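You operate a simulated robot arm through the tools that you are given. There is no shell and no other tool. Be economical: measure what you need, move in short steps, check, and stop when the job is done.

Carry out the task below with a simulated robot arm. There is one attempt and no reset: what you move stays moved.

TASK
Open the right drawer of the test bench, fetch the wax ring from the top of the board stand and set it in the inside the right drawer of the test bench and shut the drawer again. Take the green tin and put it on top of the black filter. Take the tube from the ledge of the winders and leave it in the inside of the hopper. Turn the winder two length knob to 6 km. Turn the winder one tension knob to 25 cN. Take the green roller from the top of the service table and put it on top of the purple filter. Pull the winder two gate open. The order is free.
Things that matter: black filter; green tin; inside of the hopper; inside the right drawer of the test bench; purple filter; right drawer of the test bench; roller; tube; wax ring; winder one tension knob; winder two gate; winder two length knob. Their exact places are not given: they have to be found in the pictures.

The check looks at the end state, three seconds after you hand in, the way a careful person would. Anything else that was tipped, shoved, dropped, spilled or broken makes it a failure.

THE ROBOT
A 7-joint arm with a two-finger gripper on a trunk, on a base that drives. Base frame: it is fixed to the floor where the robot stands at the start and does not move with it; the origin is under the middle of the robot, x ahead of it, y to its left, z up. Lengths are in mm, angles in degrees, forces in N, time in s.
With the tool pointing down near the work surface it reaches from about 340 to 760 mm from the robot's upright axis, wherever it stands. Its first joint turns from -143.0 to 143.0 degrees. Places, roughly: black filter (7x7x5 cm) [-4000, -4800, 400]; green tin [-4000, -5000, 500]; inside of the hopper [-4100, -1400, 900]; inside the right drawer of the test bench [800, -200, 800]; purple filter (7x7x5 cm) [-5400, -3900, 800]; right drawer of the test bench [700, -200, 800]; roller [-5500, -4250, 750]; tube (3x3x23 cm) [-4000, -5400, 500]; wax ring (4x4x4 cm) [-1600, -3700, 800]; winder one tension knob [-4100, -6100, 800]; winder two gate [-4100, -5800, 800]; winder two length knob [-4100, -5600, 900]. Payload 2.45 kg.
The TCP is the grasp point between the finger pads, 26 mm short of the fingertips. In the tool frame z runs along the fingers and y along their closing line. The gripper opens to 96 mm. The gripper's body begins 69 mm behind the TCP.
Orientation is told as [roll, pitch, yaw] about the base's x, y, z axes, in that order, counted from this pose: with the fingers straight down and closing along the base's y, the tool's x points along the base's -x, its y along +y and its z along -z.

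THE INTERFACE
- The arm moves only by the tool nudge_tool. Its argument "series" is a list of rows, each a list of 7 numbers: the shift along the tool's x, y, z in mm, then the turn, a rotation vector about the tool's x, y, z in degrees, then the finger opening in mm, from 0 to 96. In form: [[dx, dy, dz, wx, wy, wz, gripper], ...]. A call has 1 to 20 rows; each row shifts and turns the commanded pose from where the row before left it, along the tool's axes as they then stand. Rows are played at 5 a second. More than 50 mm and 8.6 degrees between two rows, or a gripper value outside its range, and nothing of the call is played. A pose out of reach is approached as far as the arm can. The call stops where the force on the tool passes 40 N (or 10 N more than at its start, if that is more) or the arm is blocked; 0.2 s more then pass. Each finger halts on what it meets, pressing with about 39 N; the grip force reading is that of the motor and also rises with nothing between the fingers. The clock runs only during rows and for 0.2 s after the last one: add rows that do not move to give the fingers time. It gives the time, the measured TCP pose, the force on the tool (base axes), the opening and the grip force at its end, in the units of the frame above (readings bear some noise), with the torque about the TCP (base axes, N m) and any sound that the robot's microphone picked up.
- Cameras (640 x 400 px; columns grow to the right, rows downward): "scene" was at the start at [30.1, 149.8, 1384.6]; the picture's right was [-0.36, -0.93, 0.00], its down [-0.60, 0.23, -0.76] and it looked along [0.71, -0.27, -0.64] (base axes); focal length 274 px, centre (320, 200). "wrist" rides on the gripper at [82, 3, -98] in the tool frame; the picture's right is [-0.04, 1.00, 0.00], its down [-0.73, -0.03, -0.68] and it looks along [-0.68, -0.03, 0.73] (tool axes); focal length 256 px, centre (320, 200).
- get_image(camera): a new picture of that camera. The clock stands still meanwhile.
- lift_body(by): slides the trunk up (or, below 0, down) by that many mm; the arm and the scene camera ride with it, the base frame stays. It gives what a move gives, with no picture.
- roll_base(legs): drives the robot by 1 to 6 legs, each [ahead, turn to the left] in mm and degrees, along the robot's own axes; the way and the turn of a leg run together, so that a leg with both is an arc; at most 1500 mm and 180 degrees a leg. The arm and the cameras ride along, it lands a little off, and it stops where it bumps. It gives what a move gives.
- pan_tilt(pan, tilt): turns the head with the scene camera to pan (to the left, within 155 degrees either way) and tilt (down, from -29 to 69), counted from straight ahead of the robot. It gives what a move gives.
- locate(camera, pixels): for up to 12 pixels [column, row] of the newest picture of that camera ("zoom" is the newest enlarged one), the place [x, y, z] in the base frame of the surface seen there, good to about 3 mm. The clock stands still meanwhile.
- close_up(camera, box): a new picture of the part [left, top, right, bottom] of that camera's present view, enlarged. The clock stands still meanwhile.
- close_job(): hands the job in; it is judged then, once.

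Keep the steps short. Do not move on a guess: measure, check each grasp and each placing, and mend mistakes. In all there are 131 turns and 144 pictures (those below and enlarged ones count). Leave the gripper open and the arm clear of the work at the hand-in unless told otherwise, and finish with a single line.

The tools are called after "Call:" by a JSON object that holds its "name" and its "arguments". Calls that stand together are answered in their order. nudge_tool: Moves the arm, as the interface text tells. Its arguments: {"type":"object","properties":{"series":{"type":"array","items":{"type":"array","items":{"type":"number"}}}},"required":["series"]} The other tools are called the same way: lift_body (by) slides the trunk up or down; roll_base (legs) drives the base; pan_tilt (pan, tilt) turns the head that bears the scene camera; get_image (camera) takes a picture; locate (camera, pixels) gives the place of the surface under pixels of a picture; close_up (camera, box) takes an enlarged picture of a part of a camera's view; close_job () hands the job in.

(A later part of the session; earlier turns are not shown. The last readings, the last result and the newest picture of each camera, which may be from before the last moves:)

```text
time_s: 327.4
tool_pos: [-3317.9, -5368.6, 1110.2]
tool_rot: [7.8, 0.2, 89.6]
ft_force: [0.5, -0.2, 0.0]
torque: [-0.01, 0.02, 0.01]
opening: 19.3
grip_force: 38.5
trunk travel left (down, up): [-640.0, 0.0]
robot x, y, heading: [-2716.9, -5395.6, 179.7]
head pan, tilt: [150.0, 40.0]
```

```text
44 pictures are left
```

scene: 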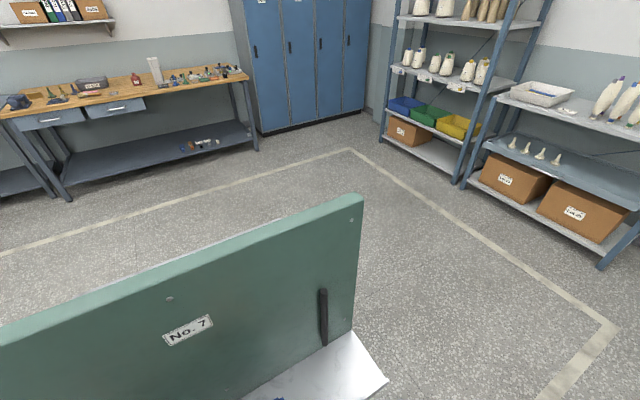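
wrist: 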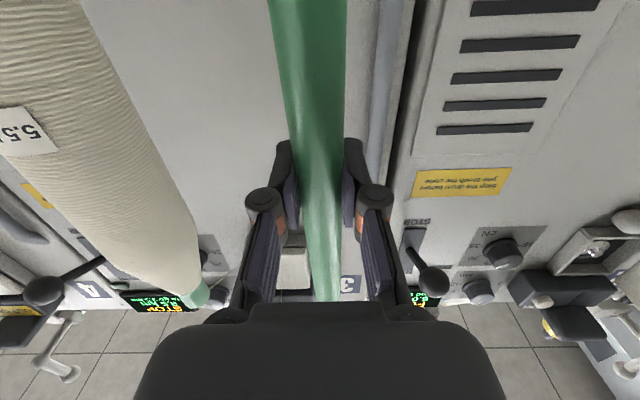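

Call:
{"name": "locate", "arguments": {"camera": "scene", "pixels": [[360, 200], [355, 330], [385, 378], [240, 390], [20, 330], [200, 240], [180, 330], [320, 330]]}}

Call:
{"name": "pan_tilt", "arguments": {"pan": -150, "tilt": 60}}

Call:
{"name": "get_image", "arguments": {"camera": "scene"}}

Call:
{"name": "locate", "arguments": {"camera": "scene", "pixels": [[250, 180], [240, 280], [400, 250], [500, 300], [200, 250], [150, 200]]}}

```text
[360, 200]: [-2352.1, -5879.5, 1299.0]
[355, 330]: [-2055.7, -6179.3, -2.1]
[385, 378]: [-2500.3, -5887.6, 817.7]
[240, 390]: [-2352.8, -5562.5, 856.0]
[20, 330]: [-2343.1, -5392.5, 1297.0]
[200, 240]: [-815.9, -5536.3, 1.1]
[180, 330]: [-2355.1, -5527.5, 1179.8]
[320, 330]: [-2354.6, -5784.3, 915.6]
```

```text
time_s: 331.5
tool_pos: [-3317.7, -5369.5, 1110.4]
tool_rot: [7.8, 0.1, 89.7]
ft_force: [-0.1, -0.7, -0.5]
torque: [0.03, 0.0, -0.02]
opening: 19.5
grip_force: 39.1
trunk travel left (down, up): [-640.0, 0.0]
robot x, y, heading: [-2722.4, -5393.3, 179.7]
head pan, tilt: [-150.0, 60.0]
```

```text
43 pictures are left
```

scene: 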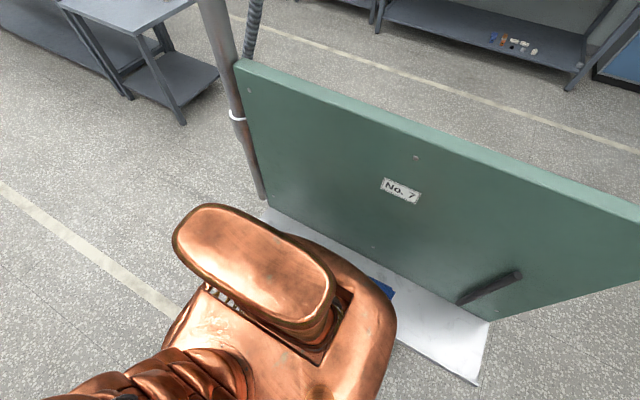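

```text
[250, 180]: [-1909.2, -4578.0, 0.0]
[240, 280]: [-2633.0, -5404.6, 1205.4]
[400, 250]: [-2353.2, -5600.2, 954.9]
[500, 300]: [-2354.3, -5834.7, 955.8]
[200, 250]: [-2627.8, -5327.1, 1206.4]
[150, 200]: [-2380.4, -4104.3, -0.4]
```

A fixed-looking cart (deck edge x=−2500) was behind me; it looks undisturbed. I go ahead 250 mm first, then turn and drive north to the hopper.

Call:
{"name": "roll_base", "arguments": {"legs": [[280, 0], [0, -90], [1400, 0], [1400, 0], [1200, 0], [0, 90]]}}

Call:
{"name": "pan_tilt", "arguments": {"pan": 0, "tilt": 25}}

Call:
{"name": "get_image", "arguments": {"camera": "scene"}}

Call:
{"name": "pan_tilt", "arguments": {"pan": 130, "tilt": 15}}

Call:
{"name": "close_up", "arguments": {"camera": "scene", "box": [160, 100, 480, 300]}}

```text
time_s: 359.9
tool_pos: [-3441.8, -1355.0, 1112.5]
tool_rot: [7.9, 0.1, 86.9]
ft_force: [0.4, 0.5, -0.4]
torque: [0.0, 0.01, -0.01]
opening: 20.2
grip_force: 38.9
trunk travel left (down, up): [-640.0, 0.0]
robot x, y, heading: [-2848.5, -1409.9, 176.8]
head pan, tilt: [-150.0, 60.0]
```

```text
time_s: 362.3
tool_pos: [-3442.0, -1355.9, 1111.5]
tool_rot: [7.9, 0.1, 86.9]
ft_force: [0.0, 0.6, -0.9]
torque: [-0.01, -0.02, 0.0]
opening: 20.2
grip_force: 38.8
trunk travel left (down, up): [-640.0, 0.0]
robot x, y, heading: [-2844.8, -1405.3, 177.2]
head pan, tilt: [0.0, 25.0]
```

```text
42 pictures are left
```

scene: 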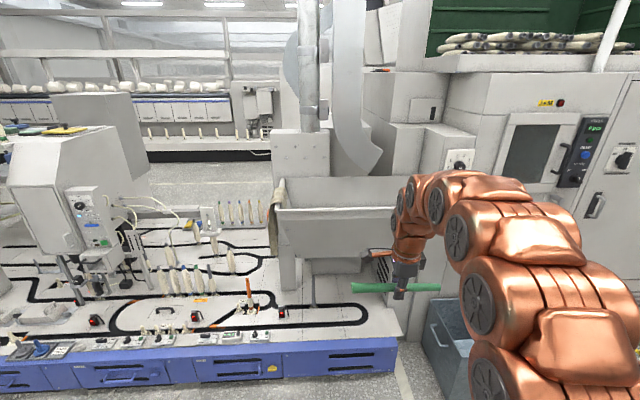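

```text
time_s: 364.4
tool_pos: [-3441.8, -1354.6, 1113.9]
tool_rot: [8.0, 0.1, 86.8]
ft_force: [0.4, 0.9, -0.4]
torque: [0.01, 0.01, 0.0]
opening: 20.1
grip_force: 39.4
trunk travel left (down, up): [-640.0, 0.0]
robot x, y, heading: [-2842.8, -1410.2, 176.9]
head pan, tilt: [130.0, 15.0]
```

```text
2.00 times, centred on (320, 200) of scene
```

zoom: 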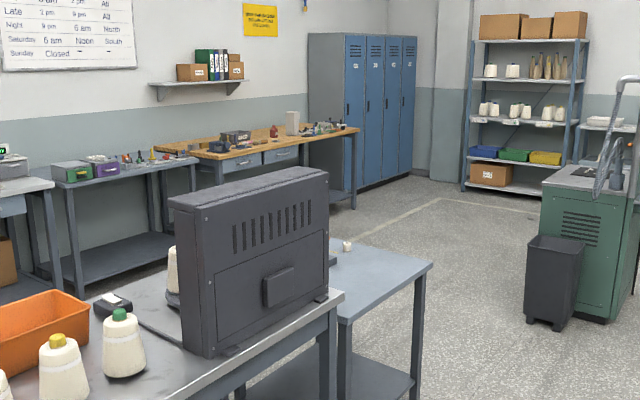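

Cart is fine. Now I measure hopper rim, interior and the duct above.

Call:
{"name": "pan_tilt", "arguments": {"pan": 0, "tilt": 35}}

Call:
{"name": "get_image", "arguments": {"camera": "scene"}}

```text
time_s: 366.5
tool_pos: [-3441.8, -1355.0, 1111.9]
tool_rot: [7.9, 0.1, 86.9]
ft_force: [0.0, 0.1, -0.6]
torque: [-0.02, -0.03, 0.03]
opening: 20.3
grip_force: 39.2
trunk travel left (down, up): [-640.0, 0.0]
robot x, y, heading: [-2844.6, -1412.4, 177.1]
head pan, tilt: [0.0, 35.0]
```

```text
40 pictures are left
```

scene: 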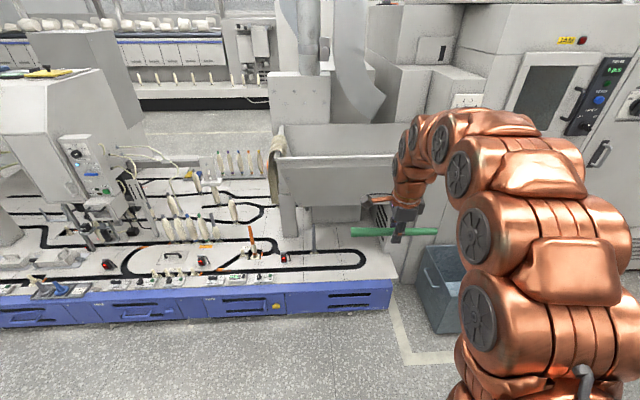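

Call:
{"name": "locate", "arguments": {"camera": "scene", "pixels": [[285, 158], [350, 156], [388, 155], [300, 127], [385, 127], [340, 140], [310, 145], [370, 148], [365, 120], [378, 85], [330, 150], [345, 100]]}}

Call:
{"name": "close_up", "arguments": {"camera": "scene", "box": [260, 60, 420, 160]}}

```text
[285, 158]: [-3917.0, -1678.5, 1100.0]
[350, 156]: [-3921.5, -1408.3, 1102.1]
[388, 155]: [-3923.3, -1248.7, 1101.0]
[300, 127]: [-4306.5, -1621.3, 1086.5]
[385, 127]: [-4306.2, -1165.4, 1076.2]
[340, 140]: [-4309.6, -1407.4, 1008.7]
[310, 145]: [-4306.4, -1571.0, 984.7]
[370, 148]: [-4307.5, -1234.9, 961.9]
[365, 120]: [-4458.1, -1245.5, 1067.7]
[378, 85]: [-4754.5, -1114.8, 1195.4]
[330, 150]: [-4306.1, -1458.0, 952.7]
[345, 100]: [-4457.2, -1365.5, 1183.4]
```

```text
4.00 times, centred on (340, 110) of scene
```

zoom: 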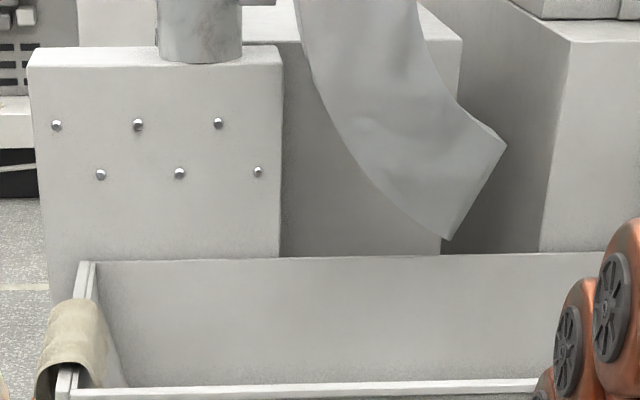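

Front rim z≈1100, back wall x≈−4306. Raise the tool ~60 mm, level it, and check the duct position.

Call:
{"name": "locate", "arguments": {"camera": "zoom", "pixels": [[440, 225], [495, 150], [400, 180], [380, 100], [450, 190]]}}

Call:
{"name": "nudge_tool", "arguments": {"series": [[0, 0, -40, 4, 0, 0, 5], [0, 0, -30, 4, 0, 0, 5], [0, 0, 0, 0, 0, 0, 5]]}}

Call:
{"name": "roll_base", "arguments": {"legs": [[200, 3]]}}

Call:
{"name": "get_image", "arguments": {"camera": "scene"}}

```text
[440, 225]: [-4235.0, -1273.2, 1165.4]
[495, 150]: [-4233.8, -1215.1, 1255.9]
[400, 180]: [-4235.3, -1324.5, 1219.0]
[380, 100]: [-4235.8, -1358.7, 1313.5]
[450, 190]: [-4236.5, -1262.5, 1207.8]
```

```text
time_s: 367.3
tool_pos: [-3434.9, -1357.1, 1181.9]
tool_rot: [-0.1, 0.0, 86.8]
ft_force: [-0.8, 0.1, -0.6]
torque: [0.01, 0.01, -0.03]
opening: 19.9
grip_force: 39.0
trunk travel left (down, up): [-640.0, 0.0]
robot x, y, heading: [-2849.6, -1408.2, 176.9]
head pan, tilt: [0.0, 35.0]
```

```text
time_s: 368.9
tool_pos: [-3633.9, -1386.3, 1181.7]
tool_rot: [-0.1, 0.2, 90.1]
ft_force: [0.0, 0.3, -1.4]
torque: [0.02, 0.03, 0.02]
opening: 20.1
grip_force: 39.1
trunk travel left (down, up): [-640.0, 0.0]
robot x, y, heading: [-3042.1, -1405.7, -179.8]
head pan, tilt: [0.0, 35.0]
```

```text
38 pictures are left
```

scene: 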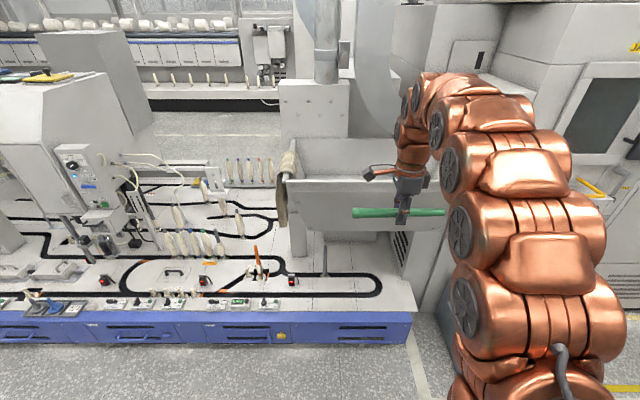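

Drive ahead 420 mm over the hopper, shift 50 mm left, and look down.

Call:
{"name": "roll_base", "arguments": {"legs": [[425, 0]]}}

Call:
{"name": "nudge_tool", "arguments": {"series": [[40, 0, 0, 0, 0, 0, 5], [0, 0, 0, 0, 0, 0, 5]]}}

Call:
{"name": "get_image", "arguments": {"camera": "wrist"}}

Call:
{"name": "get_image", "arguments": {"camera": "scene"}}

```text
time_s: 371.5
tool_pos: [-4057.4, -1386.2, 1182.3]
tool_rot: [-0.1, 0.1, 90.1]
ft_force: [0.0, 0.2, 0.4]
torque: [-0.02, 0.02, 0.0]
opening: 20.1
grip_force: 38.8
trunk travel left (down, up): [-640.0, 0.0]
robot x, y, heading: [-3464.7, -1407.7, -179.7]
head pan, tilt: [0.0, 35.0]
```

```text
time_s: 372.1
tool_pos: [-4056.6, -1427.1, 1183.1]
tool_rot: [0.0, 0.1, 90.1]
ft_force: [0.2, 0.2, -0.8]
torque: [0.04, 0.0, 0.0]
opening: 20.3
grip_force: 38.9
trunk travel left (down, up): [-640.0, 0.0]
robot x, y, heading: [-3466.6, -1403.9, -179.6]
head pan, tilt: [0.0, 35.0]
```

```text
37 pictures are left
```

wrist: 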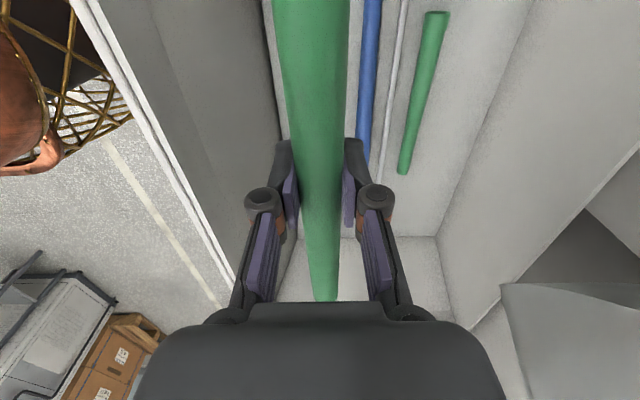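

```text
36 pictures are left
```

scene: 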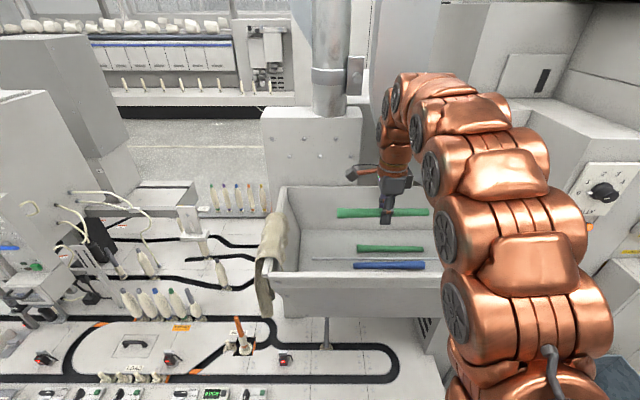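

The hopper has a flat floor with a blue and a green tube. Measure the floor and those.

Call:
{"name": "locate", "arguments": {"camera": "scene", "pixels": [[358, 265], [420, 266], [360, 249], [420, 250], [330, 240], [330, 265], [400, 241], [310, 250], [400, 258], [320, 232], [430, 232]]}}

Call:
{"name": "close_up", "arguments": {"camera": "scene", "box": [250, 180, 450, 305]}}

```text
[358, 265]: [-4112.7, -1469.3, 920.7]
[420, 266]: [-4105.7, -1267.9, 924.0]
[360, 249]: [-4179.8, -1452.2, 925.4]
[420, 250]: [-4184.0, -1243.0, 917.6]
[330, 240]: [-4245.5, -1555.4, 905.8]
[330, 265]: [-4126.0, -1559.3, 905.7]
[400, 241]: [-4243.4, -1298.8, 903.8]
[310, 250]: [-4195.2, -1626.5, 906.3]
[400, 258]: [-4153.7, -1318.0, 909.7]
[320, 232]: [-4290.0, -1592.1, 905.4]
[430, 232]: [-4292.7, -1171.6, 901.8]
```

```text
3.20 times, centred on (350, 242) of scene
```

zoom: 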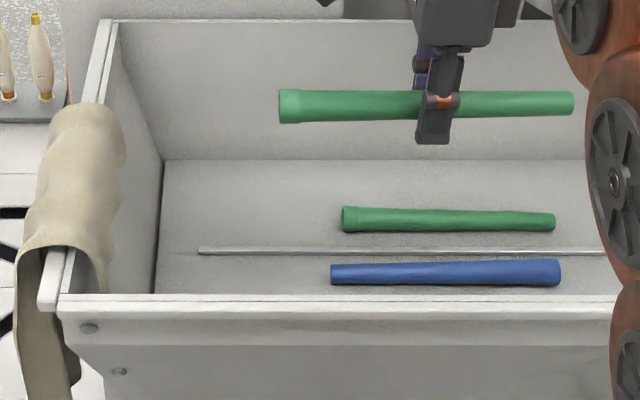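

Floor z≈905; free strip behind the green tube at x≈−4235. I choose y≈−1490 (clear of the duct). Shift left, drive ahead 80, move in.

Call:
{"name": "nudge_tool", "arguments": {"series": [[32, 0, 0, 0, 0, 0, 5], [32, 0, 0, 0, 0, 0, 5], [0, 0, 0, 0, 0, 0, 5]]}}

Call:
{"name": "roll_base", "arguments": {"legs": [[80, 0]]}}

Call:
{"name": "nudge_tool", "arguments": {"series": [[0, 35, 0, 0, 0, 0, 5], [0, 35, 0, 0, 0, 0, 5], [0, 28, 0, 0, 0, 0, 5], [0, 0, 40, 0, 0, 0, 5], [0, 0, 40, 0, 0, 0, 5], [0, 0, 0, 0, 0, 0, 5]]}}

Call:
{"name": "get_image", "arguments": {"camera": "scene"}}

Call:
{"name": "get_image", "arguments": {"camera": "wrist"}}

```text
time_s: 372.9
tool_pos: [-4057.5, -1493.2, 1183.3]
tool_rot: [-0.2, 0.0, 90.0]
ft_force: [-0.6, 0.3, 0.7]
torque: [0.04, -0.03, 0.0]
opening: 20.2
grip_force: 38.9
trunk travel left (down, up): [-640.0, 0.0]
robot x, y, heading: [-3466.0, -1412.1, -179.6]
head pan, tilt: [0.0, 35.0]
```

```text
time_s: 373.9
tool_pos: [-4138.3, -1494.1, 1182.5]
tool_rot: [-0.1, 0.0, 90.1]
ft_force: [-0.6, -0.8, 0.7]
torque: [0.0, 0.01, -0.01]
opening: 20.1
grip_force: 39.0
trunk travel left (down, up): [-640.0, 0.0]
robot x, y, heading: [-3546.6, -1404.8, -179.9]
head pan, tilt: [0.0, 35.0]
```

```text
time_s: 375.3
tool_pos: [-4234.4, -1494.3, 1103.3]
tool_rot: [0.0, 0.1, 90.1]
ft_force: [-0.6, 0.6, -0.5]
torque: [0.03, -0.02, 0.0]
opening: 20.4
grip_force: 39.0
trunk travel left (down, up): [-640.0, 0.0]
robot x, y, heading: [-3545.2, -1408.4, -179.4]
head pan, tilt: [0.0, 35.0]
```

```text
34 pictures are left
```

scene: 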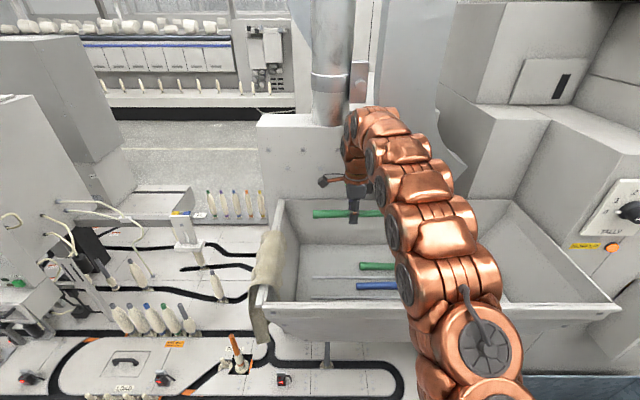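

```text
33 pictures are left
```

wrist: 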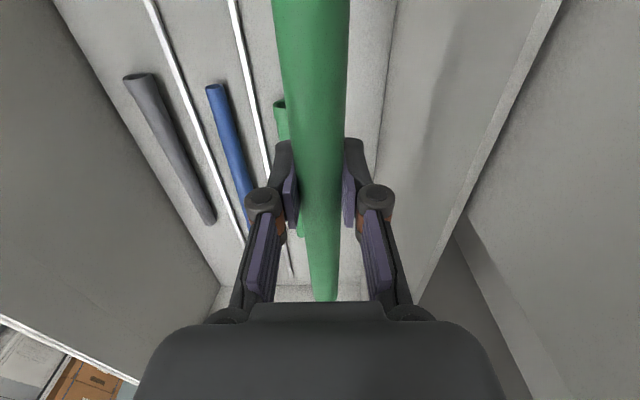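

Clear. Descend to z≈934 with force watch.

Call:
{"name": "nudge_tool", "arguments": {"series": [[0, 0, 40, 0, 0, 0, 5], [0, 0, 40, 0, 0, 0, 5], [0, 0, 40, 0, 0, 0, 5], [0, 0, 30, 0, 0, 0, 5], [0, 0, 12, 0, 0, 0, 5], [0, 0, 7, 0, 0, 0, 5], [0, 0, 0, 0, 0, 0, 5]]}}

Call:
{"name": "get_image", "arguments": {"camera": "wrist"}}

```text
time_s: 376.9
tool_pos: [-4236.7, -1494.0, 933.2]
tool_rot: [-0.1, 0.1, 90.3]
ft_force: [-0.7, -0.4, 0.9]
torque: [-0.02, -0.01, 0.0]
opening: 20.1
grip_force: 39.5
trunk travel left (down, up): [-640.0, 0.0]
robot x, y, heading: [-3547.9, -1410.8, -179.6]
head pan, tilt: [0.0, 35.0]
```

```text
32 pictures are left
```

wrist: 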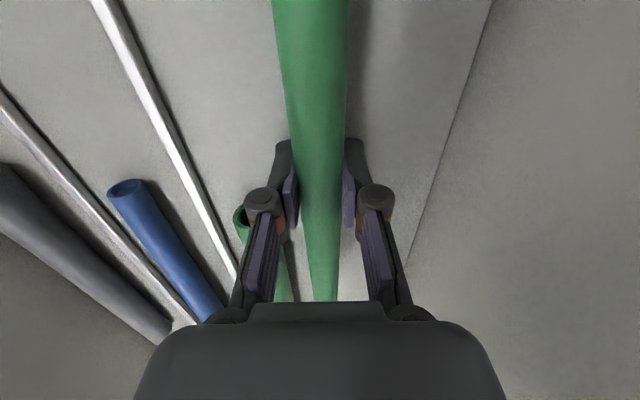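

Release and rise.

Call:
{"name": "nudge_tool", "arguments": {"series": [[0, 0, 0, 0, 0, 0, 26], [0, 0, 0, 0, 0, 0, 36], [0, 0, 0, 0, 0, 0, 36], [0, 0, -30, 0, 0, 0, 36], [0, 0, -45, 0, 0, 0, 36], [0, 0, -45, 0, 0, 0, 36], [0, 0, -45, 0, 0, 0, 36], [0, 0, -45, 0, 0, 0, 36], [0, 0, -45, 0, 0, 0, 36], [0, 0, 0, 0, 0, 0, 36]]}}

Call:
{"name": "get_image", "arguments": {"camera": "wrist"}}

Call:
{"name": "roll_base", "arguments": {"legs": [[-600, 0]]}}

Call:
{"name": "pan_tilt", "arguments": {"pan": 35, "tilt": 18}}

Call:
{"name": "get_image", "arguments": {"camera": "scene"}}

```text
time_s: 379.1
tool_pos: [-4235.0, -1496.9, 1189.4]
tool_rot: [0.0, 0.0, 90.2]
ft_force: [0.5, -1.1, -1.0]
torque: [0.04, 0.0, -0.01]
opening: 36.1
grip_force: 0.0
trunk travel left (down, up): [-640.0, 0.0]
robot x, y, heading: [-3547.4, -1405.6, -179.8]
head pan, tilt: [0.0, 35.0]
```

```text
31 pictures are left
```

wrist: 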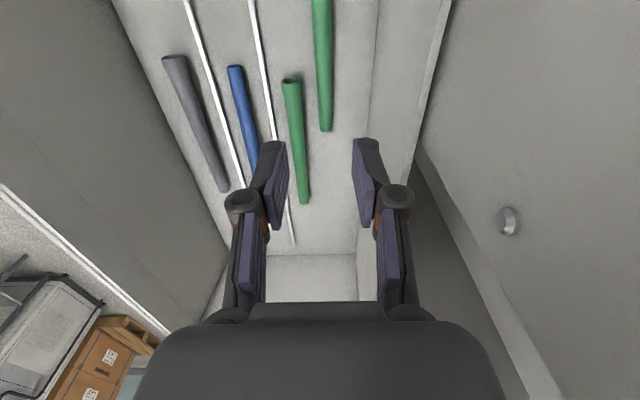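

```text
time_s: 382.5
tool_pos: [-3633.7, -1495.1, 1187.7]
tool_rot: [-0.1, 0.0, 90.7]
ft_force: [-0.1, 0.0, -0.2]
torque: [0.0, -0.04, 0.02]
opening: 36.0
grip_force: 0.0
trunk travel left (down, up): [-640.0, 0.0]
robot x, y, heading: [-2947.5, -1401.3, -179.1]
head pan, tilt: [0.0, 35.0]
```

```text
time_s: 383.5
tool_pos: [-3635.3, -1494.8, 1188.0]
tool_rot: [-0.1, 0.1, 90.6]
ft_force: [0.1, -0.1, 0.0]
torque: [-0.02, -0.02, 0.0]
opening: 35.7
grip_force: 0.1
trunk travel left (down, up): [-640.0, 0.0]
robot x, y, heading: [-2948.2, -1401.2, -179.0]
head pan, tilt: [35.0, 18.0]
```

```text
30 pictures are left
```

scene: 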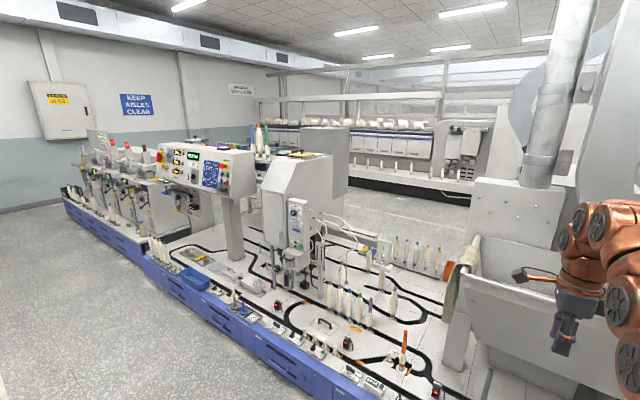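

Tube lies in the hopper. Now find the service table behind the winder line and a way to it.

Call:
{"name": "locate", "arguments": {"camera": "scene", "pixels": [[390, 205], [440, 230], [300, 155], [330, 140], [350, 260], [400, 280], [470, 235], [455, 190], [360, 190], [240, 230], [270, 240], [490, 340]]}}

Call:
{"name": "close_up", "arguments": {"camera": "scene", "box": [220, 100, 480, 262]}}

```text
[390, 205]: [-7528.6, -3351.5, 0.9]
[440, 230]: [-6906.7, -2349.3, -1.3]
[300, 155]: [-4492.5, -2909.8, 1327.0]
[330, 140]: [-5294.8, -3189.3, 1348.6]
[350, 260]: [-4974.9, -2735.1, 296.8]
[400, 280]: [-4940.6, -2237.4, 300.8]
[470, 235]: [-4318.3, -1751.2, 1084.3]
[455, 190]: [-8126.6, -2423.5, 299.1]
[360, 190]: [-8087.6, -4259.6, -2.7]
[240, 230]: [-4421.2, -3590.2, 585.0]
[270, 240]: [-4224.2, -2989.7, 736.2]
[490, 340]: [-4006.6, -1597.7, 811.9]
```

```text
2.46 times, centred on (350, 181) of scene
```

zoom: 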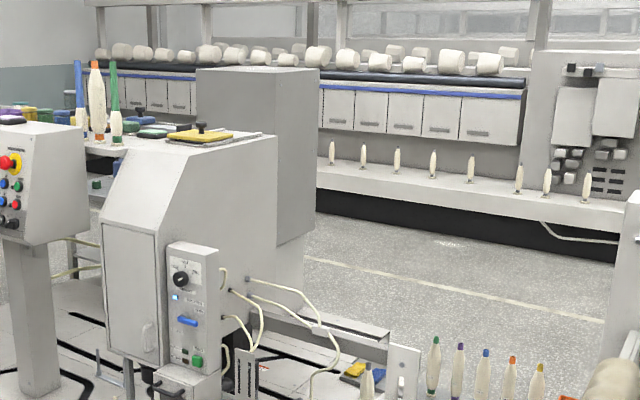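

Call:
{"name": "locate", "arguments": {"camera": "scene", "pixels": [[63, 200], [66, 208], [40, 205], [20, 205], [50, 190], [100, 125], [160, 120], [230, 110], [85, 160], [262, 125]]}}

Call:
{"name": "roll_base", "arguments": {"legs": [[0, 90], [1400, 0], [1400, 0], [1100, 0]]}}

Call:
{"name": "pan_tilt", "arguments": {"pan": -25, "tilt": 18}}

Call:
{"name": "get_image", "arguments": {"camera": "scene"}}

Call:
{"name": "pan_tilt", "arguments": {"pan": -75, "tilt": 18}}

Call:
{"name": "get_image", "arguments": {"camera": "scene"}}

```text
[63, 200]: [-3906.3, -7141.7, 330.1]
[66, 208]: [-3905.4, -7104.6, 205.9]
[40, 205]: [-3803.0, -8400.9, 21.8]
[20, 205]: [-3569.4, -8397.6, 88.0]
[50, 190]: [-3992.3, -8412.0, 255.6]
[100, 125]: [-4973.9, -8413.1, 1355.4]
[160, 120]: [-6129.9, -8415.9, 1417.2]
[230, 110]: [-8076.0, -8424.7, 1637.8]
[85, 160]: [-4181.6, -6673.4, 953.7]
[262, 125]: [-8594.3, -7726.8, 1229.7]
```

```text
time_s: 406.0
tool_pos: [-2967.7, -5952.7, 1187.2]
tool_rot: [-0.1, 0.1, 177.5]
ft_force: [-0.3, -0.5, 0.0]
torque: [0.0, 0.03, 0.0]
opening: 35.9
grip_force: 0.0
trunk travel left (down, up): [-640.0, 0.0]
robot x, y, heading: [-3021.3, -5258.9, -92.4]
head pan, tilt: [35.0, 18.0]
```

```text
time_s: 407.3
tool_pos: [-2967.9, -5951.6, 1188.6]
tool_rot: [0.0, 0.1, 177.5]
ft_force: [-0.1, 0.3, 0.0]
torque: [-0.01, 0.02, -0.01]
opening: 36.1
grip_force: 0.0
trunk travel left (down, up): [-640.0, 0.0]
robot x, y, heading: [-3025.1, -5259.4, -92.4]
head pan, tilt: [-25.0, 18.0]
```

```text
28 pictures are left
```

scene: 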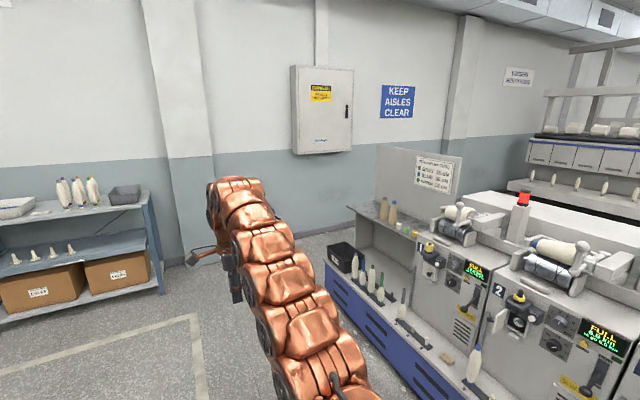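

```text
time_s: 408.5
tool_pos: [-2967.7, -5952.1, 1187.2]
tool_rot: [-0.2, 0.0, 177.5]
ft_force: [-0.1, 0.8, 0.0]
torque: [0.01, 0.03, 0.01]
opening: 36.2
grip_force: 0.1
trunk travel left (down, up): [-640.0, 0.0]
robot x, y, heading: [-3021.7, -5256.3, -92.2]
head pan, tilt: [-75.0, 18.0]
```

```text
27 pictures are left
```

scene: 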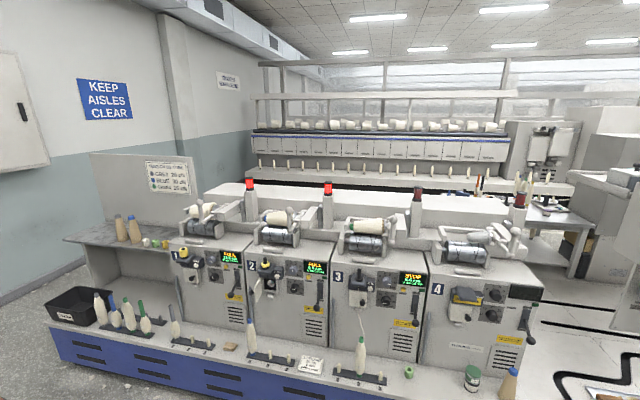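

South passage exists (deck ends y≈−7140, wall −8410). The grey table behind winder 4 at (550,215) is likely the service table; I measure it.

Call:
{"name": "locate", "arguments": {"camera": "scene", "pixels": [[545, 212], [565, 222], [582, 246], [520, 195], [600, 240], [590, 195], [580, 208], [300, 190], [450, 200], [205, 190], [530, 205], [560, 255]]}}

Call:
{"name": "close_up", "arguments": {"camera": "scene", "box": [480, 140, 640, 270]}}

```text
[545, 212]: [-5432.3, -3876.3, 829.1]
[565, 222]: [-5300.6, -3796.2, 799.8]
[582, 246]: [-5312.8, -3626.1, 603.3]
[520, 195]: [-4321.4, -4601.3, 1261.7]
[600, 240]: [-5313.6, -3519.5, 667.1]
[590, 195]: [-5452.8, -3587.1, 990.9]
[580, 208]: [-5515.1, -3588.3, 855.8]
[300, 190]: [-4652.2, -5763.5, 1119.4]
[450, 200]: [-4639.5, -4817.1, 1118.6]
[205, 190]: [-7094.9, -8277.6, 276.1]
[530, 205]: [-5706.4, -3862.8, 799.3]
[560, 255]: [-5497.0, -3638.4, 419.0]
```

```text
3.08 times, centred on (560, 205) of scene
```

zoom: 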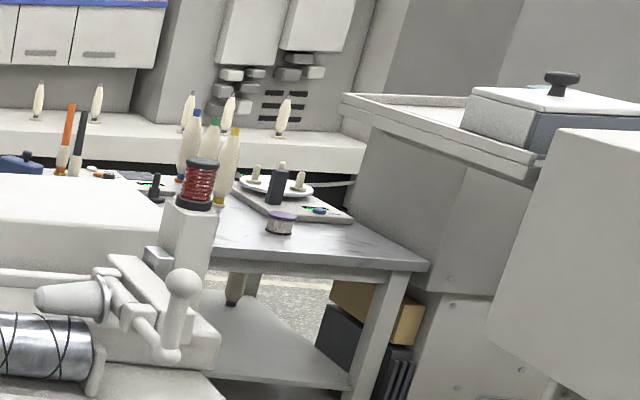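

Filter ≈(−5432,−3876) on the table (z≈800). I drive round the south end: via (−4040,−7720) to x≈−6200.

Call:
{"name": "roll_base", "arguments": {"legs": [[1480, 0], [0, -42.7], [1360, 0], [0, -45], [1200, 0], [900, 0]]}}

Call:
{"name": "pan_tilt", "arguments": {"pan": -70, "tilt": 12}}

Call:
{"name": "get_image", "arguments": {"camera": "scene"}}

```text
time_s: 422.2
tool_pos: [-4164.5, -7929.8, 1190.1]
tool_rot: [-0.4, 1.1, 133.9]
ft_force: [0.2, 0.5, 0.3]
torque: [-0.04, 0.0, 0.01]
opening: 36.2
grip_force: 0.0
trunk travel left (down, up): [-640.0, 0.0]
robot x, y, heading: [-3713.9, -7409.2, -144.7]
head pan, tilt: [-75.0, 18.0]
stopped in leg 3: the robot was blocked; the commanded pose is now the measured one
```

```text
time_s: 422.9
tool_pos: [-4161.2, -7934.9, 1187.6]
tool_rot: [-0.2, 0.7, 133.9]
ft_force: [-1.7, 2.0, -0.3]
torque: [-0.07, -0.06, -0.03]
opening: 35.9
grip_force: 0.2
trunk travel left (down, up): [-640.0, 0.0]
robot x, y, heading: [-3716.3, -7409.1, -144.7]
head pan, tilt: [-70.0, 12.0]
```

```text
25 pictures are left
```

scene: 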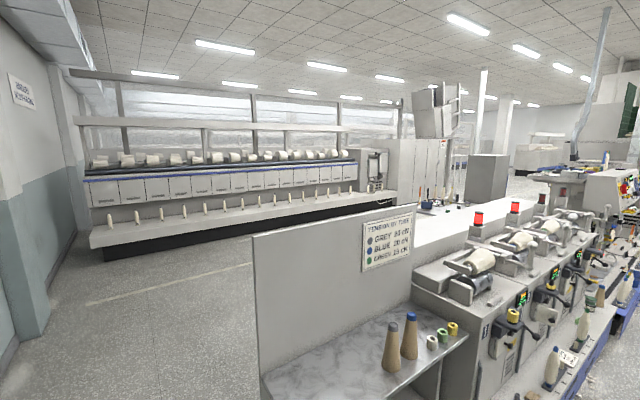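

The base touched the deck corner (fixed). I check the ledge end later; now back off, retract the arm, and take a wider line.

Call:
{"name": "roll_base", "arguments": {"legs": [[-250, 0]]}}

Call:
{"name": "nudge_tool", "arguments": {"series": [[0, -40, 0, 0, 0, 0, 60], [0, -40, 0, 0, 0, 0, 60], [0, -40, 0, 0, 0, 0, 60], [0, 0, 0, 0, 0, 0, 60]]}}

Call:
{"name": "pan_tilt", "arguments": {"pan": -60, "tilt": 35}}

Call:
{"name": "get_image", "arguments": {"camera": "scene"}}

```text
time_s: 424.7
tool_pos: [-3961.2, -7790.8, 1187.9]
tool_rot: [-0.2, 0.7, 133.6]
ft_force: [-0.5, 0.0, -0.2]
torque: [0.02, -0.01, -0.02]
opening: 36.0
grip_force: 0.0
trunk travel left (down, up): [-640.0, 0.0]
robot x, y, heading: [-3511.9, -7268.8, -144.9]
head pan, tilt: [-70.0, 12.0]
```

```text
time_s: 425.7
tool_pos: [-3871.9, -7706.0, 1186.6]
tool_rot: [-0.2, 0.7, 133.6]
ft_force: [-0.1, 0.6, 0.1]
torque: [-0.01, 0.0, 0.01]
opening: 60.1
grip_force: 0.1
trunk travel left (down, up): [-640.0, 0.0]
robot x, y, heading: [-3511.2, -7268.4, -144.9]
head pan, tilt: [-70.0, 12.0]
```

```text
time_s: 426.6
tool_pos: [-3872.3, -7707.6, 1187.2]
tool_rot: [-0.3, 0.8, 133.7]
ft_force: [-0.5, 0.7, 0.7]
torque: [0.01, 0.01, -0.02]
opening: 59.8
grip_force: 0.1
trunk travel left (down, up): [-640.0, 0.0]
robot x, y, heading: [-3517.4, -7268.5, -144.9]
head pan, tilt: [-60.0, 35.0]
```

```text
24 pictures are left
```

scene: 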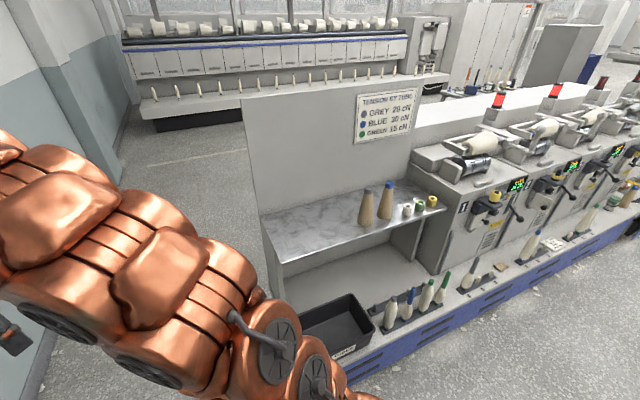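

Everything on the ledge is in place. Continue with the wider line.

Call:
{"name": "roll_base", "arguments": {"legs": [[0, 24.9], [520, 0], [0, -60], [1200, 0], [1200, 0]]}}

Call:
{"name": "pan_tilt", "arguments": {"pan": -85, "tilt": 18}}

Call:
{"name": "get_image", "arguments": {"camera": "scene"}}

```text
time_s: 432.2
tool_pos: [-4079.4, -8193.3, 1187.7]
tool_rot: [-0.3, 1.8, 139.1]
ft_force: [2.3, 2.4, -1.0]
torque: [-0.01, 0.07, 0.05]
opening: 57.8
grip_force: 0.1
trunk travel left (down, up): [-640.0, 0.0]
robot x, y, heading: [-3762.7, -7718.2, -140.1]
head pan, tilt: [-60.0, 35.0]
stopped in leg 3: the force on the tool passed its limit at 91 N (the readings are from after the stop); the commanded pose is now the measured one
```

```text
time_s: 433.1
tool_pos: [-4077.8, -8191.9, 1186.8]
tool_rot: [-0.3, 1.8, 139.1]
ft_force: [4.0, 0.9, 0.8]
torque: [-0.01, 0.14, 0.07]
opening: 58.1
grip_force: 0.0
trunk travel left (down, up): [-640.0, 0.0]
robot x, y, heading: [-3766.9, -7717.9, -140.3]
head pan, tilt: [-85.0, 18.0]
```

```text
23 pictures are left
```

scene: 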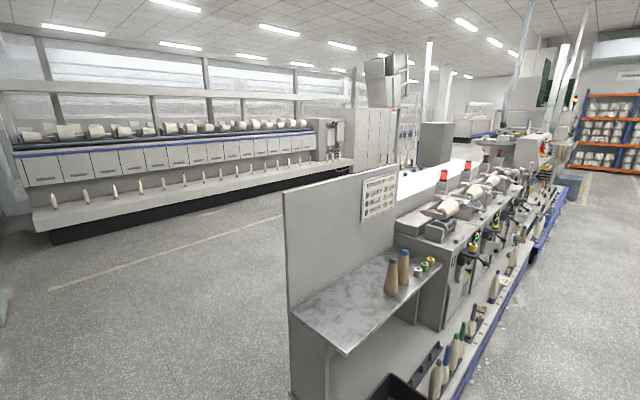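

The tool touched the wall cabinet while turning. Turn back left, swing the tool to the robot's right side, then turn right again.

Call:
{"name": "roll_base", "arguments": {"legs": [[0, 20]]}}

Call:
{"name": "nudge_tool", "arguments": {"series": [[-40, -10, 0, 0, 0, 0, 60], [-40, -10, 0, 0, 0, 0, 60], [-40, -10, 0, 0, 0, 0, 60], [-40, 0, 0, 0, 0, 0, 60], [-40, 0, 0, 0, 0, 0, 60], [-40, 0, 0, 0, 0, 0, 60], [-40, 0, 0, 0, 0, 0, 60], [-40, 0, 0, 0, 0, 0, 60], [-40, 0, 0, 0, 0, 0, 60], [0, 0, 0, 0, 0, 0, 60]]}}

Call:
{"name": "roll_base", "arguments": {"legs": [[0, -60], [1200, 0], [1200, 0]]}}

Call:
{"name": "pan_tilt", "arguments": {"pan": -85, "tilt": 18}}

Call:
{"name": "get_image", "arguments": {"camera": "scene"}}

```text
time_s: 434.6
tool_pos: [-3894.6, -8272.9, 1187.3]
tool_rot: [-0.3, 1.8, 159.4]
ft_force: [-1.0, 0.9, 0.4]
torque: [0.02, -0.03, -0.01]
opening: 59.9
grip_force: 0.0
trunk travel left (down, up): [-640.0, 0.0]
robot x, y, heading: [-3764.8, -7719.0, -119.8]
head pan, tilt: [-85.0, 18.0]
```

```text
time_s: 436.8
tool_pos: [-4217.9, -8117.9, 1176.4]
tool_rot: [-0.3, 1.9, 159.4]
ft_force: [-0.1, 0.7, -0.1]
torque: [-0.01, 0.03, 0.0]
opening: 59.8
grip_force: 0.1
trunk travel left (down, up): [-640.0, 0.0]
robot x, y, heading: [-3763.0, -7720.4, -119.6]
head pan, tilt: [-85.0, 18.0]
```

```text
time_s: 451.2
tool_pos: [-6740.9, -7494.6, 1176.2]
tool_rot: [-0.3, 1.7, 97.8]
ft_force: [0.2, 0.7, 0.2]
torque: [-0.02, 0.02, -0.03]
opening: 60.3
grip_force: 0.1
trunk travel left (down, up): [-640.0, 0.0]
robot x, y, heading: [-6171.6, -7706.6, 178.8]
head pan, tilt: [-85.0, 18.0]
```

```text
time_s: 451.8
tool_pos: [-6740.2, -7495.8, 1176.6]
tool_rot: [-0.3, 1.8, 97.7]
ft_force: [0.0, -0.1, -0.2]
torque: [0.01, 0.05, -0.01]
opening: 60.2
grip_force: 0.0
trunk travel left (down, up): [-640.0, 0.0]
robot x, y, heading: [-6170.8, -7706.2, 178.6]
head pan, tilt: [-85.0, 18.0]
```

```text
22 pictures are left
```

scene: 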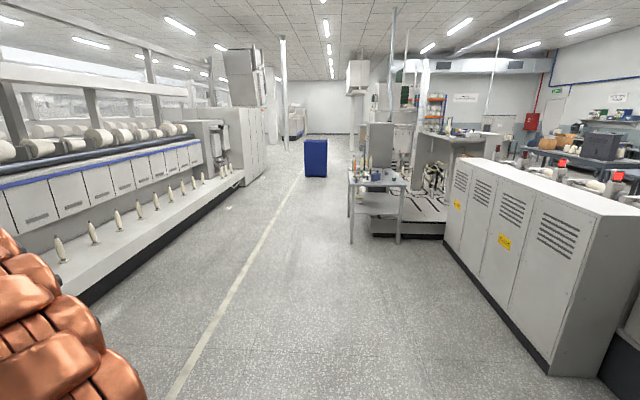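

In the back aisle; the service table stands ahead at (378,185). Measure it.

Call:
{"name": "locate", "arguments": {"camera": "scene", "pixels": [[352, 184], [402, 184], [351, 240], [400, 240], [352, 172], [404, 175], [376, 175], [445, 235], [375, 235], [230, 200]]}}

Call:
{"name": "close_up", "arguments": {"camera": "scene", "box": [330, 130, 426, 190]}}

```text
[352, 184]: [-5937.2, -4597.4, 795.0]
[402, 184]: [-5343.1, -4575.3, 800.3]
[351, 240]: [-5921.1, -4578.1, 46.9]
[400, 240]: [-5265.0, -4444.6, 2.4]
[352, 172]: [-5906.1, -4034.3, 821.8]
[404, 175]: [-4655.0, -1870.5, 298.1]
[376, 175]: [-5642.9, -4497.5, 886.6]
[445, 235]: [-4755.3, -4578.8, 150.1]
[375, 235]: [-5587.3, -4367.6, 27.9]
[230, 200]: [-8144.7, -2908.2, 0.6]
```

```text
6.67 times, centred on (378, 160) of scene
```

zoom: 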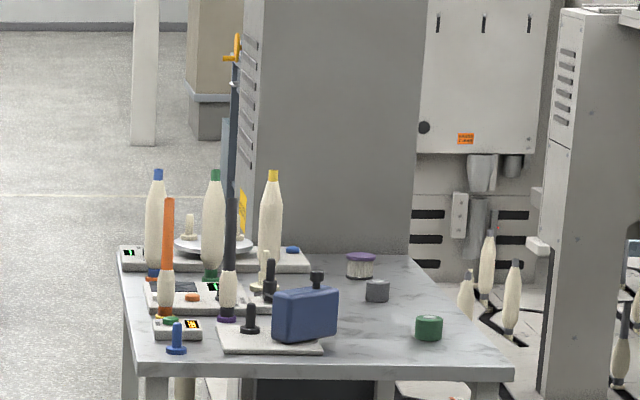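

Table x −5940…−5300, y −4600…−3640. The green roller is at the table's SE part, purple filter further north-east. I drive to the table's south end facing north.

Call:
{"name": "roll_base", "arguments": {"legs": [[0, -88.6], [1200, 0], [1200, 0], [0, -90], [720, 0], [0, 90]]}}

Call:
{"name": "nudge_tool", "arguments": {"series": [[40, 0, 0, 0, 0, 4.5, 70], [40, 0, 0, 0, 0, 4.5, 70], [40, 0, 0, 0, 0, 0, 70], [40, 0, 0, 0, 0, 0, 70], [40, 0, 0, 0, 0, 0, 70], [0, 0, 0, 0, 0, 0, 70]]}}

Call:
{"name": "pan_tilt", "arguments": {"pan": 10, "tilt": 38}}

Call:
{"name": "get_image", "arguments": {"camera": "scene"}}

```text
time_s: 478.6
tool_pos: [-5244.6, -4704.1, 1176.3]
tool_rot: [-0.3, 1.8, 10.7]
ft_force: [-0.1, -0.4, -0.1]
torque: [0.0, -0.01, 0.0]
opening: 59.9
grip_force: 0.0
trunk travel left (down, up): [-640.0, 0.0]
robot x, y, heading: [-5426.2, -5285.7, 91.5]
head pan, tilt: [-85.0, 18.0]
```

```text
time_s: 480.0
tool_pos: [-5444.0, -4718.4, 1182.4]
tool_rot: [-0.5, 1.7, 1.7]
ft_force: [0.1, -0.9, 0.3]
torque: [0.02, -0.02, -0.01]
opening: 70.2
grip_force: 0.1
trunk travel left (down, up): [-640.0, 0.0]
robot x, y, heading: [-5428.2, -5280.4, 91.5]
head pan, tilt: [-85.0, 18.0]
```

```text
time_s: 481.7
tool_pos: [-5443.8, -4717.4, 1182.3]
tool_rot: [-0.6, 1.7, 1.7]
ft_force: [-0.3, 0.2, 0.0]
torque: [0.03, 0.0, -0.02]
opening: 70.0
grip_force: 0.1
trunk travel left (down, up): [-640.0, 0.0]
robot x, y, heading: [-5423.3, -5281.4, 91.4]
head pan, tilt: [10.0, 38.0]
```

```text
20 pictures are left
```

scene: 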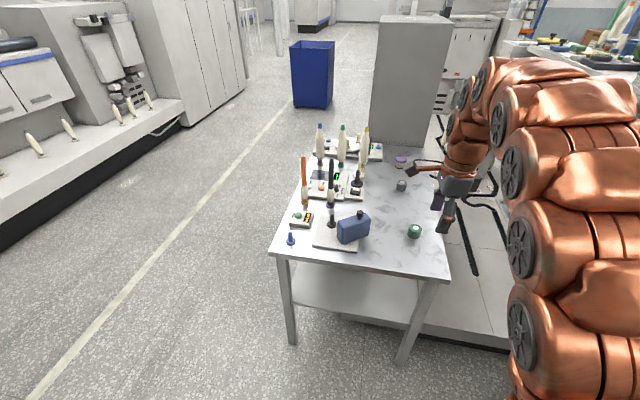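

Measure the green roller (414,231), grey one (401,186), purple filter (401,160) and neighbours.

Call:
{"name": "locate", "arguments": {"camera": "scene", "pixels": [[414, 228], [409, 230], [420, 230], [414, 236], [401, 158], [395, 159], [407, 159], [401, 185], [352, 218], [362, 128], [325, 125], [362, 235]]}}

Call:
{"name": "close_up", "arguments": {"camera": "scene", "box": [370, 145, 450, 250]}}

Call:
{"name": "nudge_tool", "arguments": {"series": [[0, 0, 0, 0, 0, -8.2, 70], [0, 0, 0, 0, 0, -8.2, 70], [0, 0, 0, 0, 0, -8.2, 70], [0, 0, 0, 0, 0, -8.2, 70], [0, 0, 0, 0, 0, -8.2, 70], [0, 0, 0, 0, 0, -8.2, 70], [0, 0, 0, 0, 0, -8.2, 70], [0, 0, 0, 0, 0, -8.2, 70], [0, 0, 0, 0, 0, -8.2, 70], [0, 0, 0, 0, 0, -8.2, 70], [0, 0, 0, 0, 0, -7.5, 70], [0, 0, 0, 0, 0, 0, 70]]}}

```text
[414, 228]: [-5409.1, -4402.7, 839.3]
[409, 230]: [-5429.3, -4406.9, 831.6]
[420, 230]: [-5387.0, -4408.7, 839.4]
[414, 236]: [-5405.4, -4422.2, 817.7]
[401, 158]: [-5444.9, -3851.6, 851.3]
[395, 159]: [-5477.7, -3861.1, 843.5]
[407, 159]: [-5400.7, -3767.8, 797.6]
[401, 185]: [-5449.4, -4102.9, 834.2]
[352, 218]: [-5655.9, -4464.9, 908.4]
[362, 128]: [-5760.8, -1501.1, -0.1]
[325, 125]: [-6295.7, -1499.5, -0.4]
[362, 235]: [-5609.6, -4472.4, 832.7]
```

```text
3.81 times, centred on (410, 198) of scene
```

zoom: 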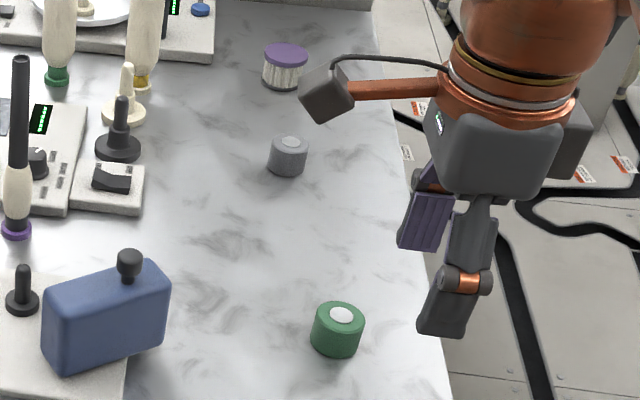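

```text
time_s: 484.3
tool_pos: [-5445.4, -4719.3, 1181.3]
tool_rot: [1.7, 0.6, 91.3]
ft_force: [0.1, 0.4, 0.9]
torque: [0.01, -0.01, -0.02]
opening: 70.1
grip_force: 0.0
trunk travel left (down, up): [-640.0, 0.0]
robot x, y, heading: [-5433.7, -5282.8, 91.6]
head pan, tilt: [10.0, 38.0]
```

Green roller ≈(−5407,−4405, top 839). Purple filter ≈(−5445,−3860). The west reach will be tight, so I measure my own base outline and the yellow bobbin near the filter.

Call:
{"name": "locate", "arguments": {"camera": "scene", "pixels": [[365, 130], [364, 150], [363, 166], [342, 150], [357, 172], [400, 20], [372, 140], [381, 158]]}}

Call:
{"name": "pan_tilt", "arguments": {"pan": 60, "tilt": 69}}

Call:
{"name": "get_image", "arguments": {"camera": "scene"}}

```text
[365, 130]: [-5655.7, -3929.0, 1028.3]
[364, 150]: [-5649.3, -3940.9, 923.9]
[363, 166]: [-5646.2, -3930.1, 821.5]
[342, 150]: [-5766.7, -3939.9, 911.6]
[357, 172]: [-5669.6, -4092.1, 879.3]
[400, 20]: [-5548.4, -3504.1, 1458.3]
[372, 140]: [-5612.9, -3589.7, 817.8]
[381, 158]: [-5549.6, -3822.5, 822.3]
```

```text
time_s: 485.4
tool_pos: [-5444.5, -4718.6, 1181.6]
tool_rot: [1.7, 0.6, 91.2]
ft_force: [-0.1, -0.2, -0.1]
torque: [0.02, 0.06, 0.02]
opening: 69.7
grip_force: 0.1
trunk travel left (down, up): [-640.0, 0.0]
robot x, y, heading: [-5429.1, -5282.6, 91.6]
head pan, tilt: [60.0, 68.8]
```

```text
18 pictures are left
```

scene: 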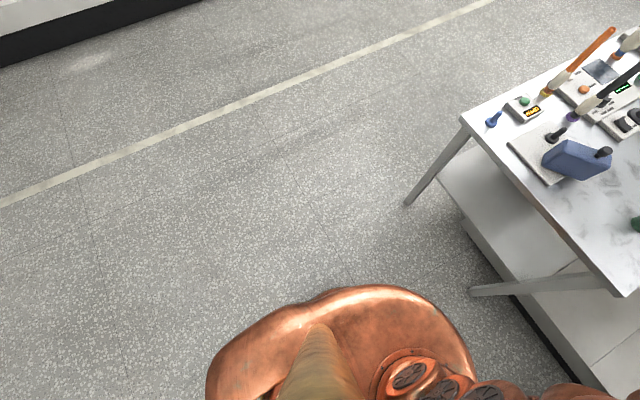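

Call:
{"name": "locate", "arguments": {"camera": "scene", "pixels": [[340, 290], [400, 295], [300, 310], [220, 355], [465, 345], [407, 203], [475, 293], [445, 175], [208, 390]]}}

Call:
{"name": "nudge_tool", "arguments": {"series": [[0, 0, 45, 0, 0, 0, 80], [0, 0, 45, 0, 0, 0, 80], [0, 0, 45, 0, 0, 0, 80], [0, 0, 0, 0, -8, 0, 80], [0, 0, 0, 0, -8, 0, 80], [0, 0, 0, 0, -4, 0, 80], [0, 0, 0, 0, 0, 0, 80]]}}

Call:
{"name": "roll_base", "arguments": {"legs": [[230, 0]]}}

Call:
{"name": "get_image", "arguments": {"camera": "wrist"}}

```text
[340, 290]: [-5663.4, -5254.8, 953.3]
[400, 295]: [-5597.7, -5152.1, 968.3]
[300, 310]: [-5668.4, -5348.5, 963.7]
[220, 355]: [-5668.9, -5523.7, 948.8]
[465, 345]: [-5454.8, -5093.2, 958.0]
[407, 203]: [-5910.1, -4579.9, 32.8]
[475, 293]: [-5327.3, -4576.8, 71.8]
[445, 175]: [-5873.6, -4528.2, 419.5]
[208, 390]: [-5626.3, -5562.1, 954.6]
```

```text
time_s: 487.1
tool_pos: [-5448.8, -4719.9, 1046.8]
tool_rot: [1.8, -19.4, 90.6]
ft_force: [0.7, 0.5, 0.0]
torque: [0.03, -0.04, 0.0]
opening: 79.8
grip_force: 0.2
trunk travel left (down, up): [-640.0, 0.0]
robot x, y, heading: [-5428.9, -5280.4, 91.4]
head pan, tilt: [60.0, 68.8]
```

```text
time_s: 488.8
tool_pos: [-5454.9, -4488.3, 1046.3]
tool_rot: [1.8, -19.3, 90.5]
ft_force: [0.8, 1.0, 0.5]
torque: [0.0, 0.01, -0.03]
opening: 79.7
grip_force: 0.1
trunk travel left (down, up): [-640.0, 0.0]
robot x, y, heading: [-5432.9, -5045.4, 91.2]
head pan, tilt: [60.0, 68.8]
```

```text
17 pictures are left
```

wrist: 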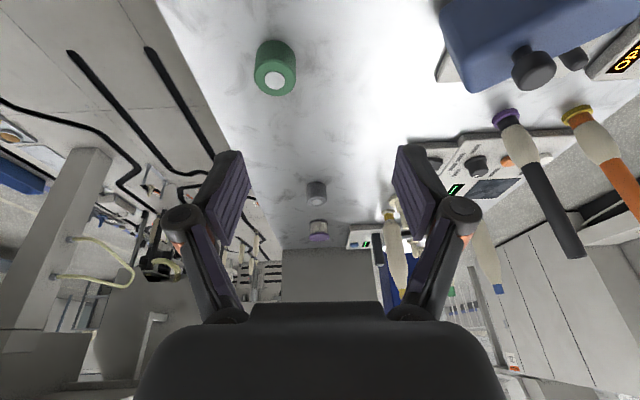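

Body front extends only ~190 mm ahead of the axis, so a west approach at x≈−6190 works. Tool now tilted 20° forward. Measure the roller from the wrist.

Call:
{"name": "locate", "arguments": {"camera": "wrist", "pixels": [[275, 62], [256, 72], [294, 72], [275, 93], [275, 45], [318, 228]]}}

```text
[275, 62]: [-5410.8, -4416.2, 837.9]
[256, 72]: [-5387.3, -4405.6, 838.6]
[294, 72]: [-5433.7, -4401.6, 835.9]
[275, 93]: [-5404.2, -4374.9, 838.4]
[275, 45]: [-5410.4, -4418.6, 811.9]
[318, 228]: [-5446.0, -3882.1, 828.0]
```

Roller centre (−5410,−4400). Move laterally, then along the tool axis to TCP z≈829, close.

Call:
{"name": "nudge_tool", "arguments": {"series": [[-8, -45, 0, 0, 0, 0, 84], [0, 0, 45, 0, 0, 0, 84], [0, 0, 45, 0, 0, 0, 84], [0, 0, 45, 0, 0, 0, 84], [0, 0, 45, 0, 0, 0, 84], [0, 0, 40, 0, 0, 0, 84], [0, 0, 10, 0, 0, 0, 84], [0, 0, 0, 0, 0, 0, 84]]}}

Call:
{"name": "get_image", "arguments": {"camera": "wrist"}}

```text
time_s: 490.6
tool_pos: [-5416.3, -4403.4, 832.4]
tool_rot: [1.8, -19.4, 90.5]
ft_force: [-0.3, 0.7, 0.9]
torque: [-0.01, 0.03, 0.03]
opening: 83.9
grip_force: 0.1
trunk travel left (down, up): [-640.0, 0.0]
robot x, y, heading: [-5428.6, -5048.7, 91.4]
head pan, tilt: [60.0, 68.8]
```

```text
16 pictures are left
```

wrist: 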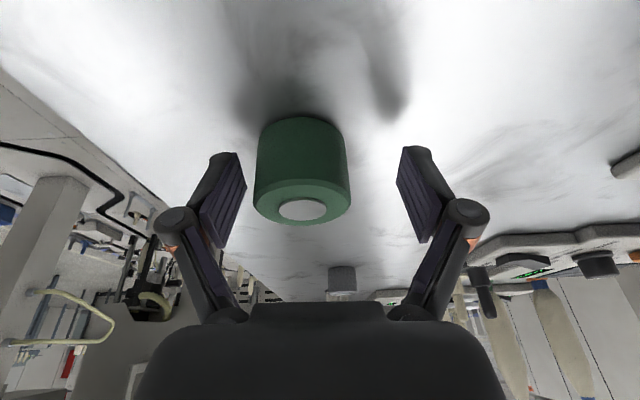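

Shift 7 mm toward the roller, lower 3 mm, close and lift.

Call:
{"name": "nudge_tool", "arguments": {"series": [[0, -7, 3, 0, 0, 0, 84], [0, 0, 0, 0, 0, 0, 20], [0, 0, 0, 0, 0, 0, 20], [0, 0, 0, 0, 0, 0, 20], [0, 0, 0, 0, 0, 0, 20], [0, 0, 0, 0, 0, 0, 20]]}}

Call:
{"name": "nudge_tool", "arguments": {"series": [[0, 0, -40, 0, 0, 0, 20], [0, 0, -45, 0, 0, 0, 20], [0, 0, -45, 0, 0, 0, 20], [0, 0, -45, 0, 0, 0, 20], [0, 0, -45, 0, 0, 0, 20], [0, 0, 0, 0, 0, 0, 20]]}}

Call:
{"name": "get_image", "arguments": {"camera": "wrist"}}

```text
time_s: 492.0
tool_pos: [-5408.9, -4402.3, 828.9]
tool_rot: [1.9, -19.4, 90.5]
ft_force: [3.1, 0.2, 5.3]
torque: [0.01, -0.21, 0.0]
opening: 49.2
grip_force: 38.4
trunk travel left (down, up): [-640.0, 0.0]
robot x, y, heading: [-5433.3, -5049.2, 91.5]
head pan, tilt: [60.0, 68.8]
```

```text
time_s: 493.4
tool_pos: [-5402.7, -4476.6, 1036.4]
tool_rot: [1.8, -19.3, 90.6]
ft_force: [0.8, 0.6, -0.8]
torque: [0.01, 0.01, -0.03]
opening: 48.7
grip_force: 38.6
trunk travel left (down, up): [-640.0, 0.0]
robot x, y, heading: [-5433.8, -5052.1, 91.4]
head pan, tilt: [60.0, 68.8]
```

```text
15 pictures are left
```

wrist: 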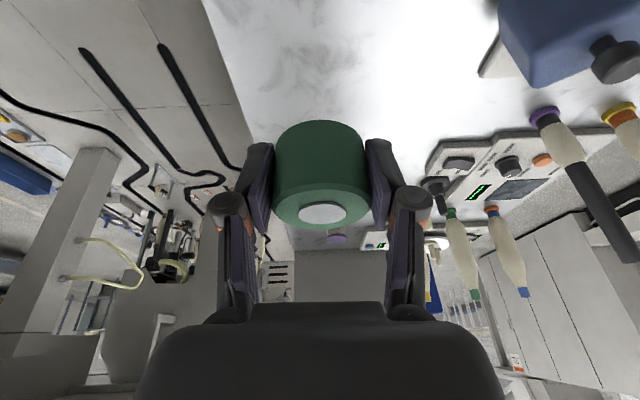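

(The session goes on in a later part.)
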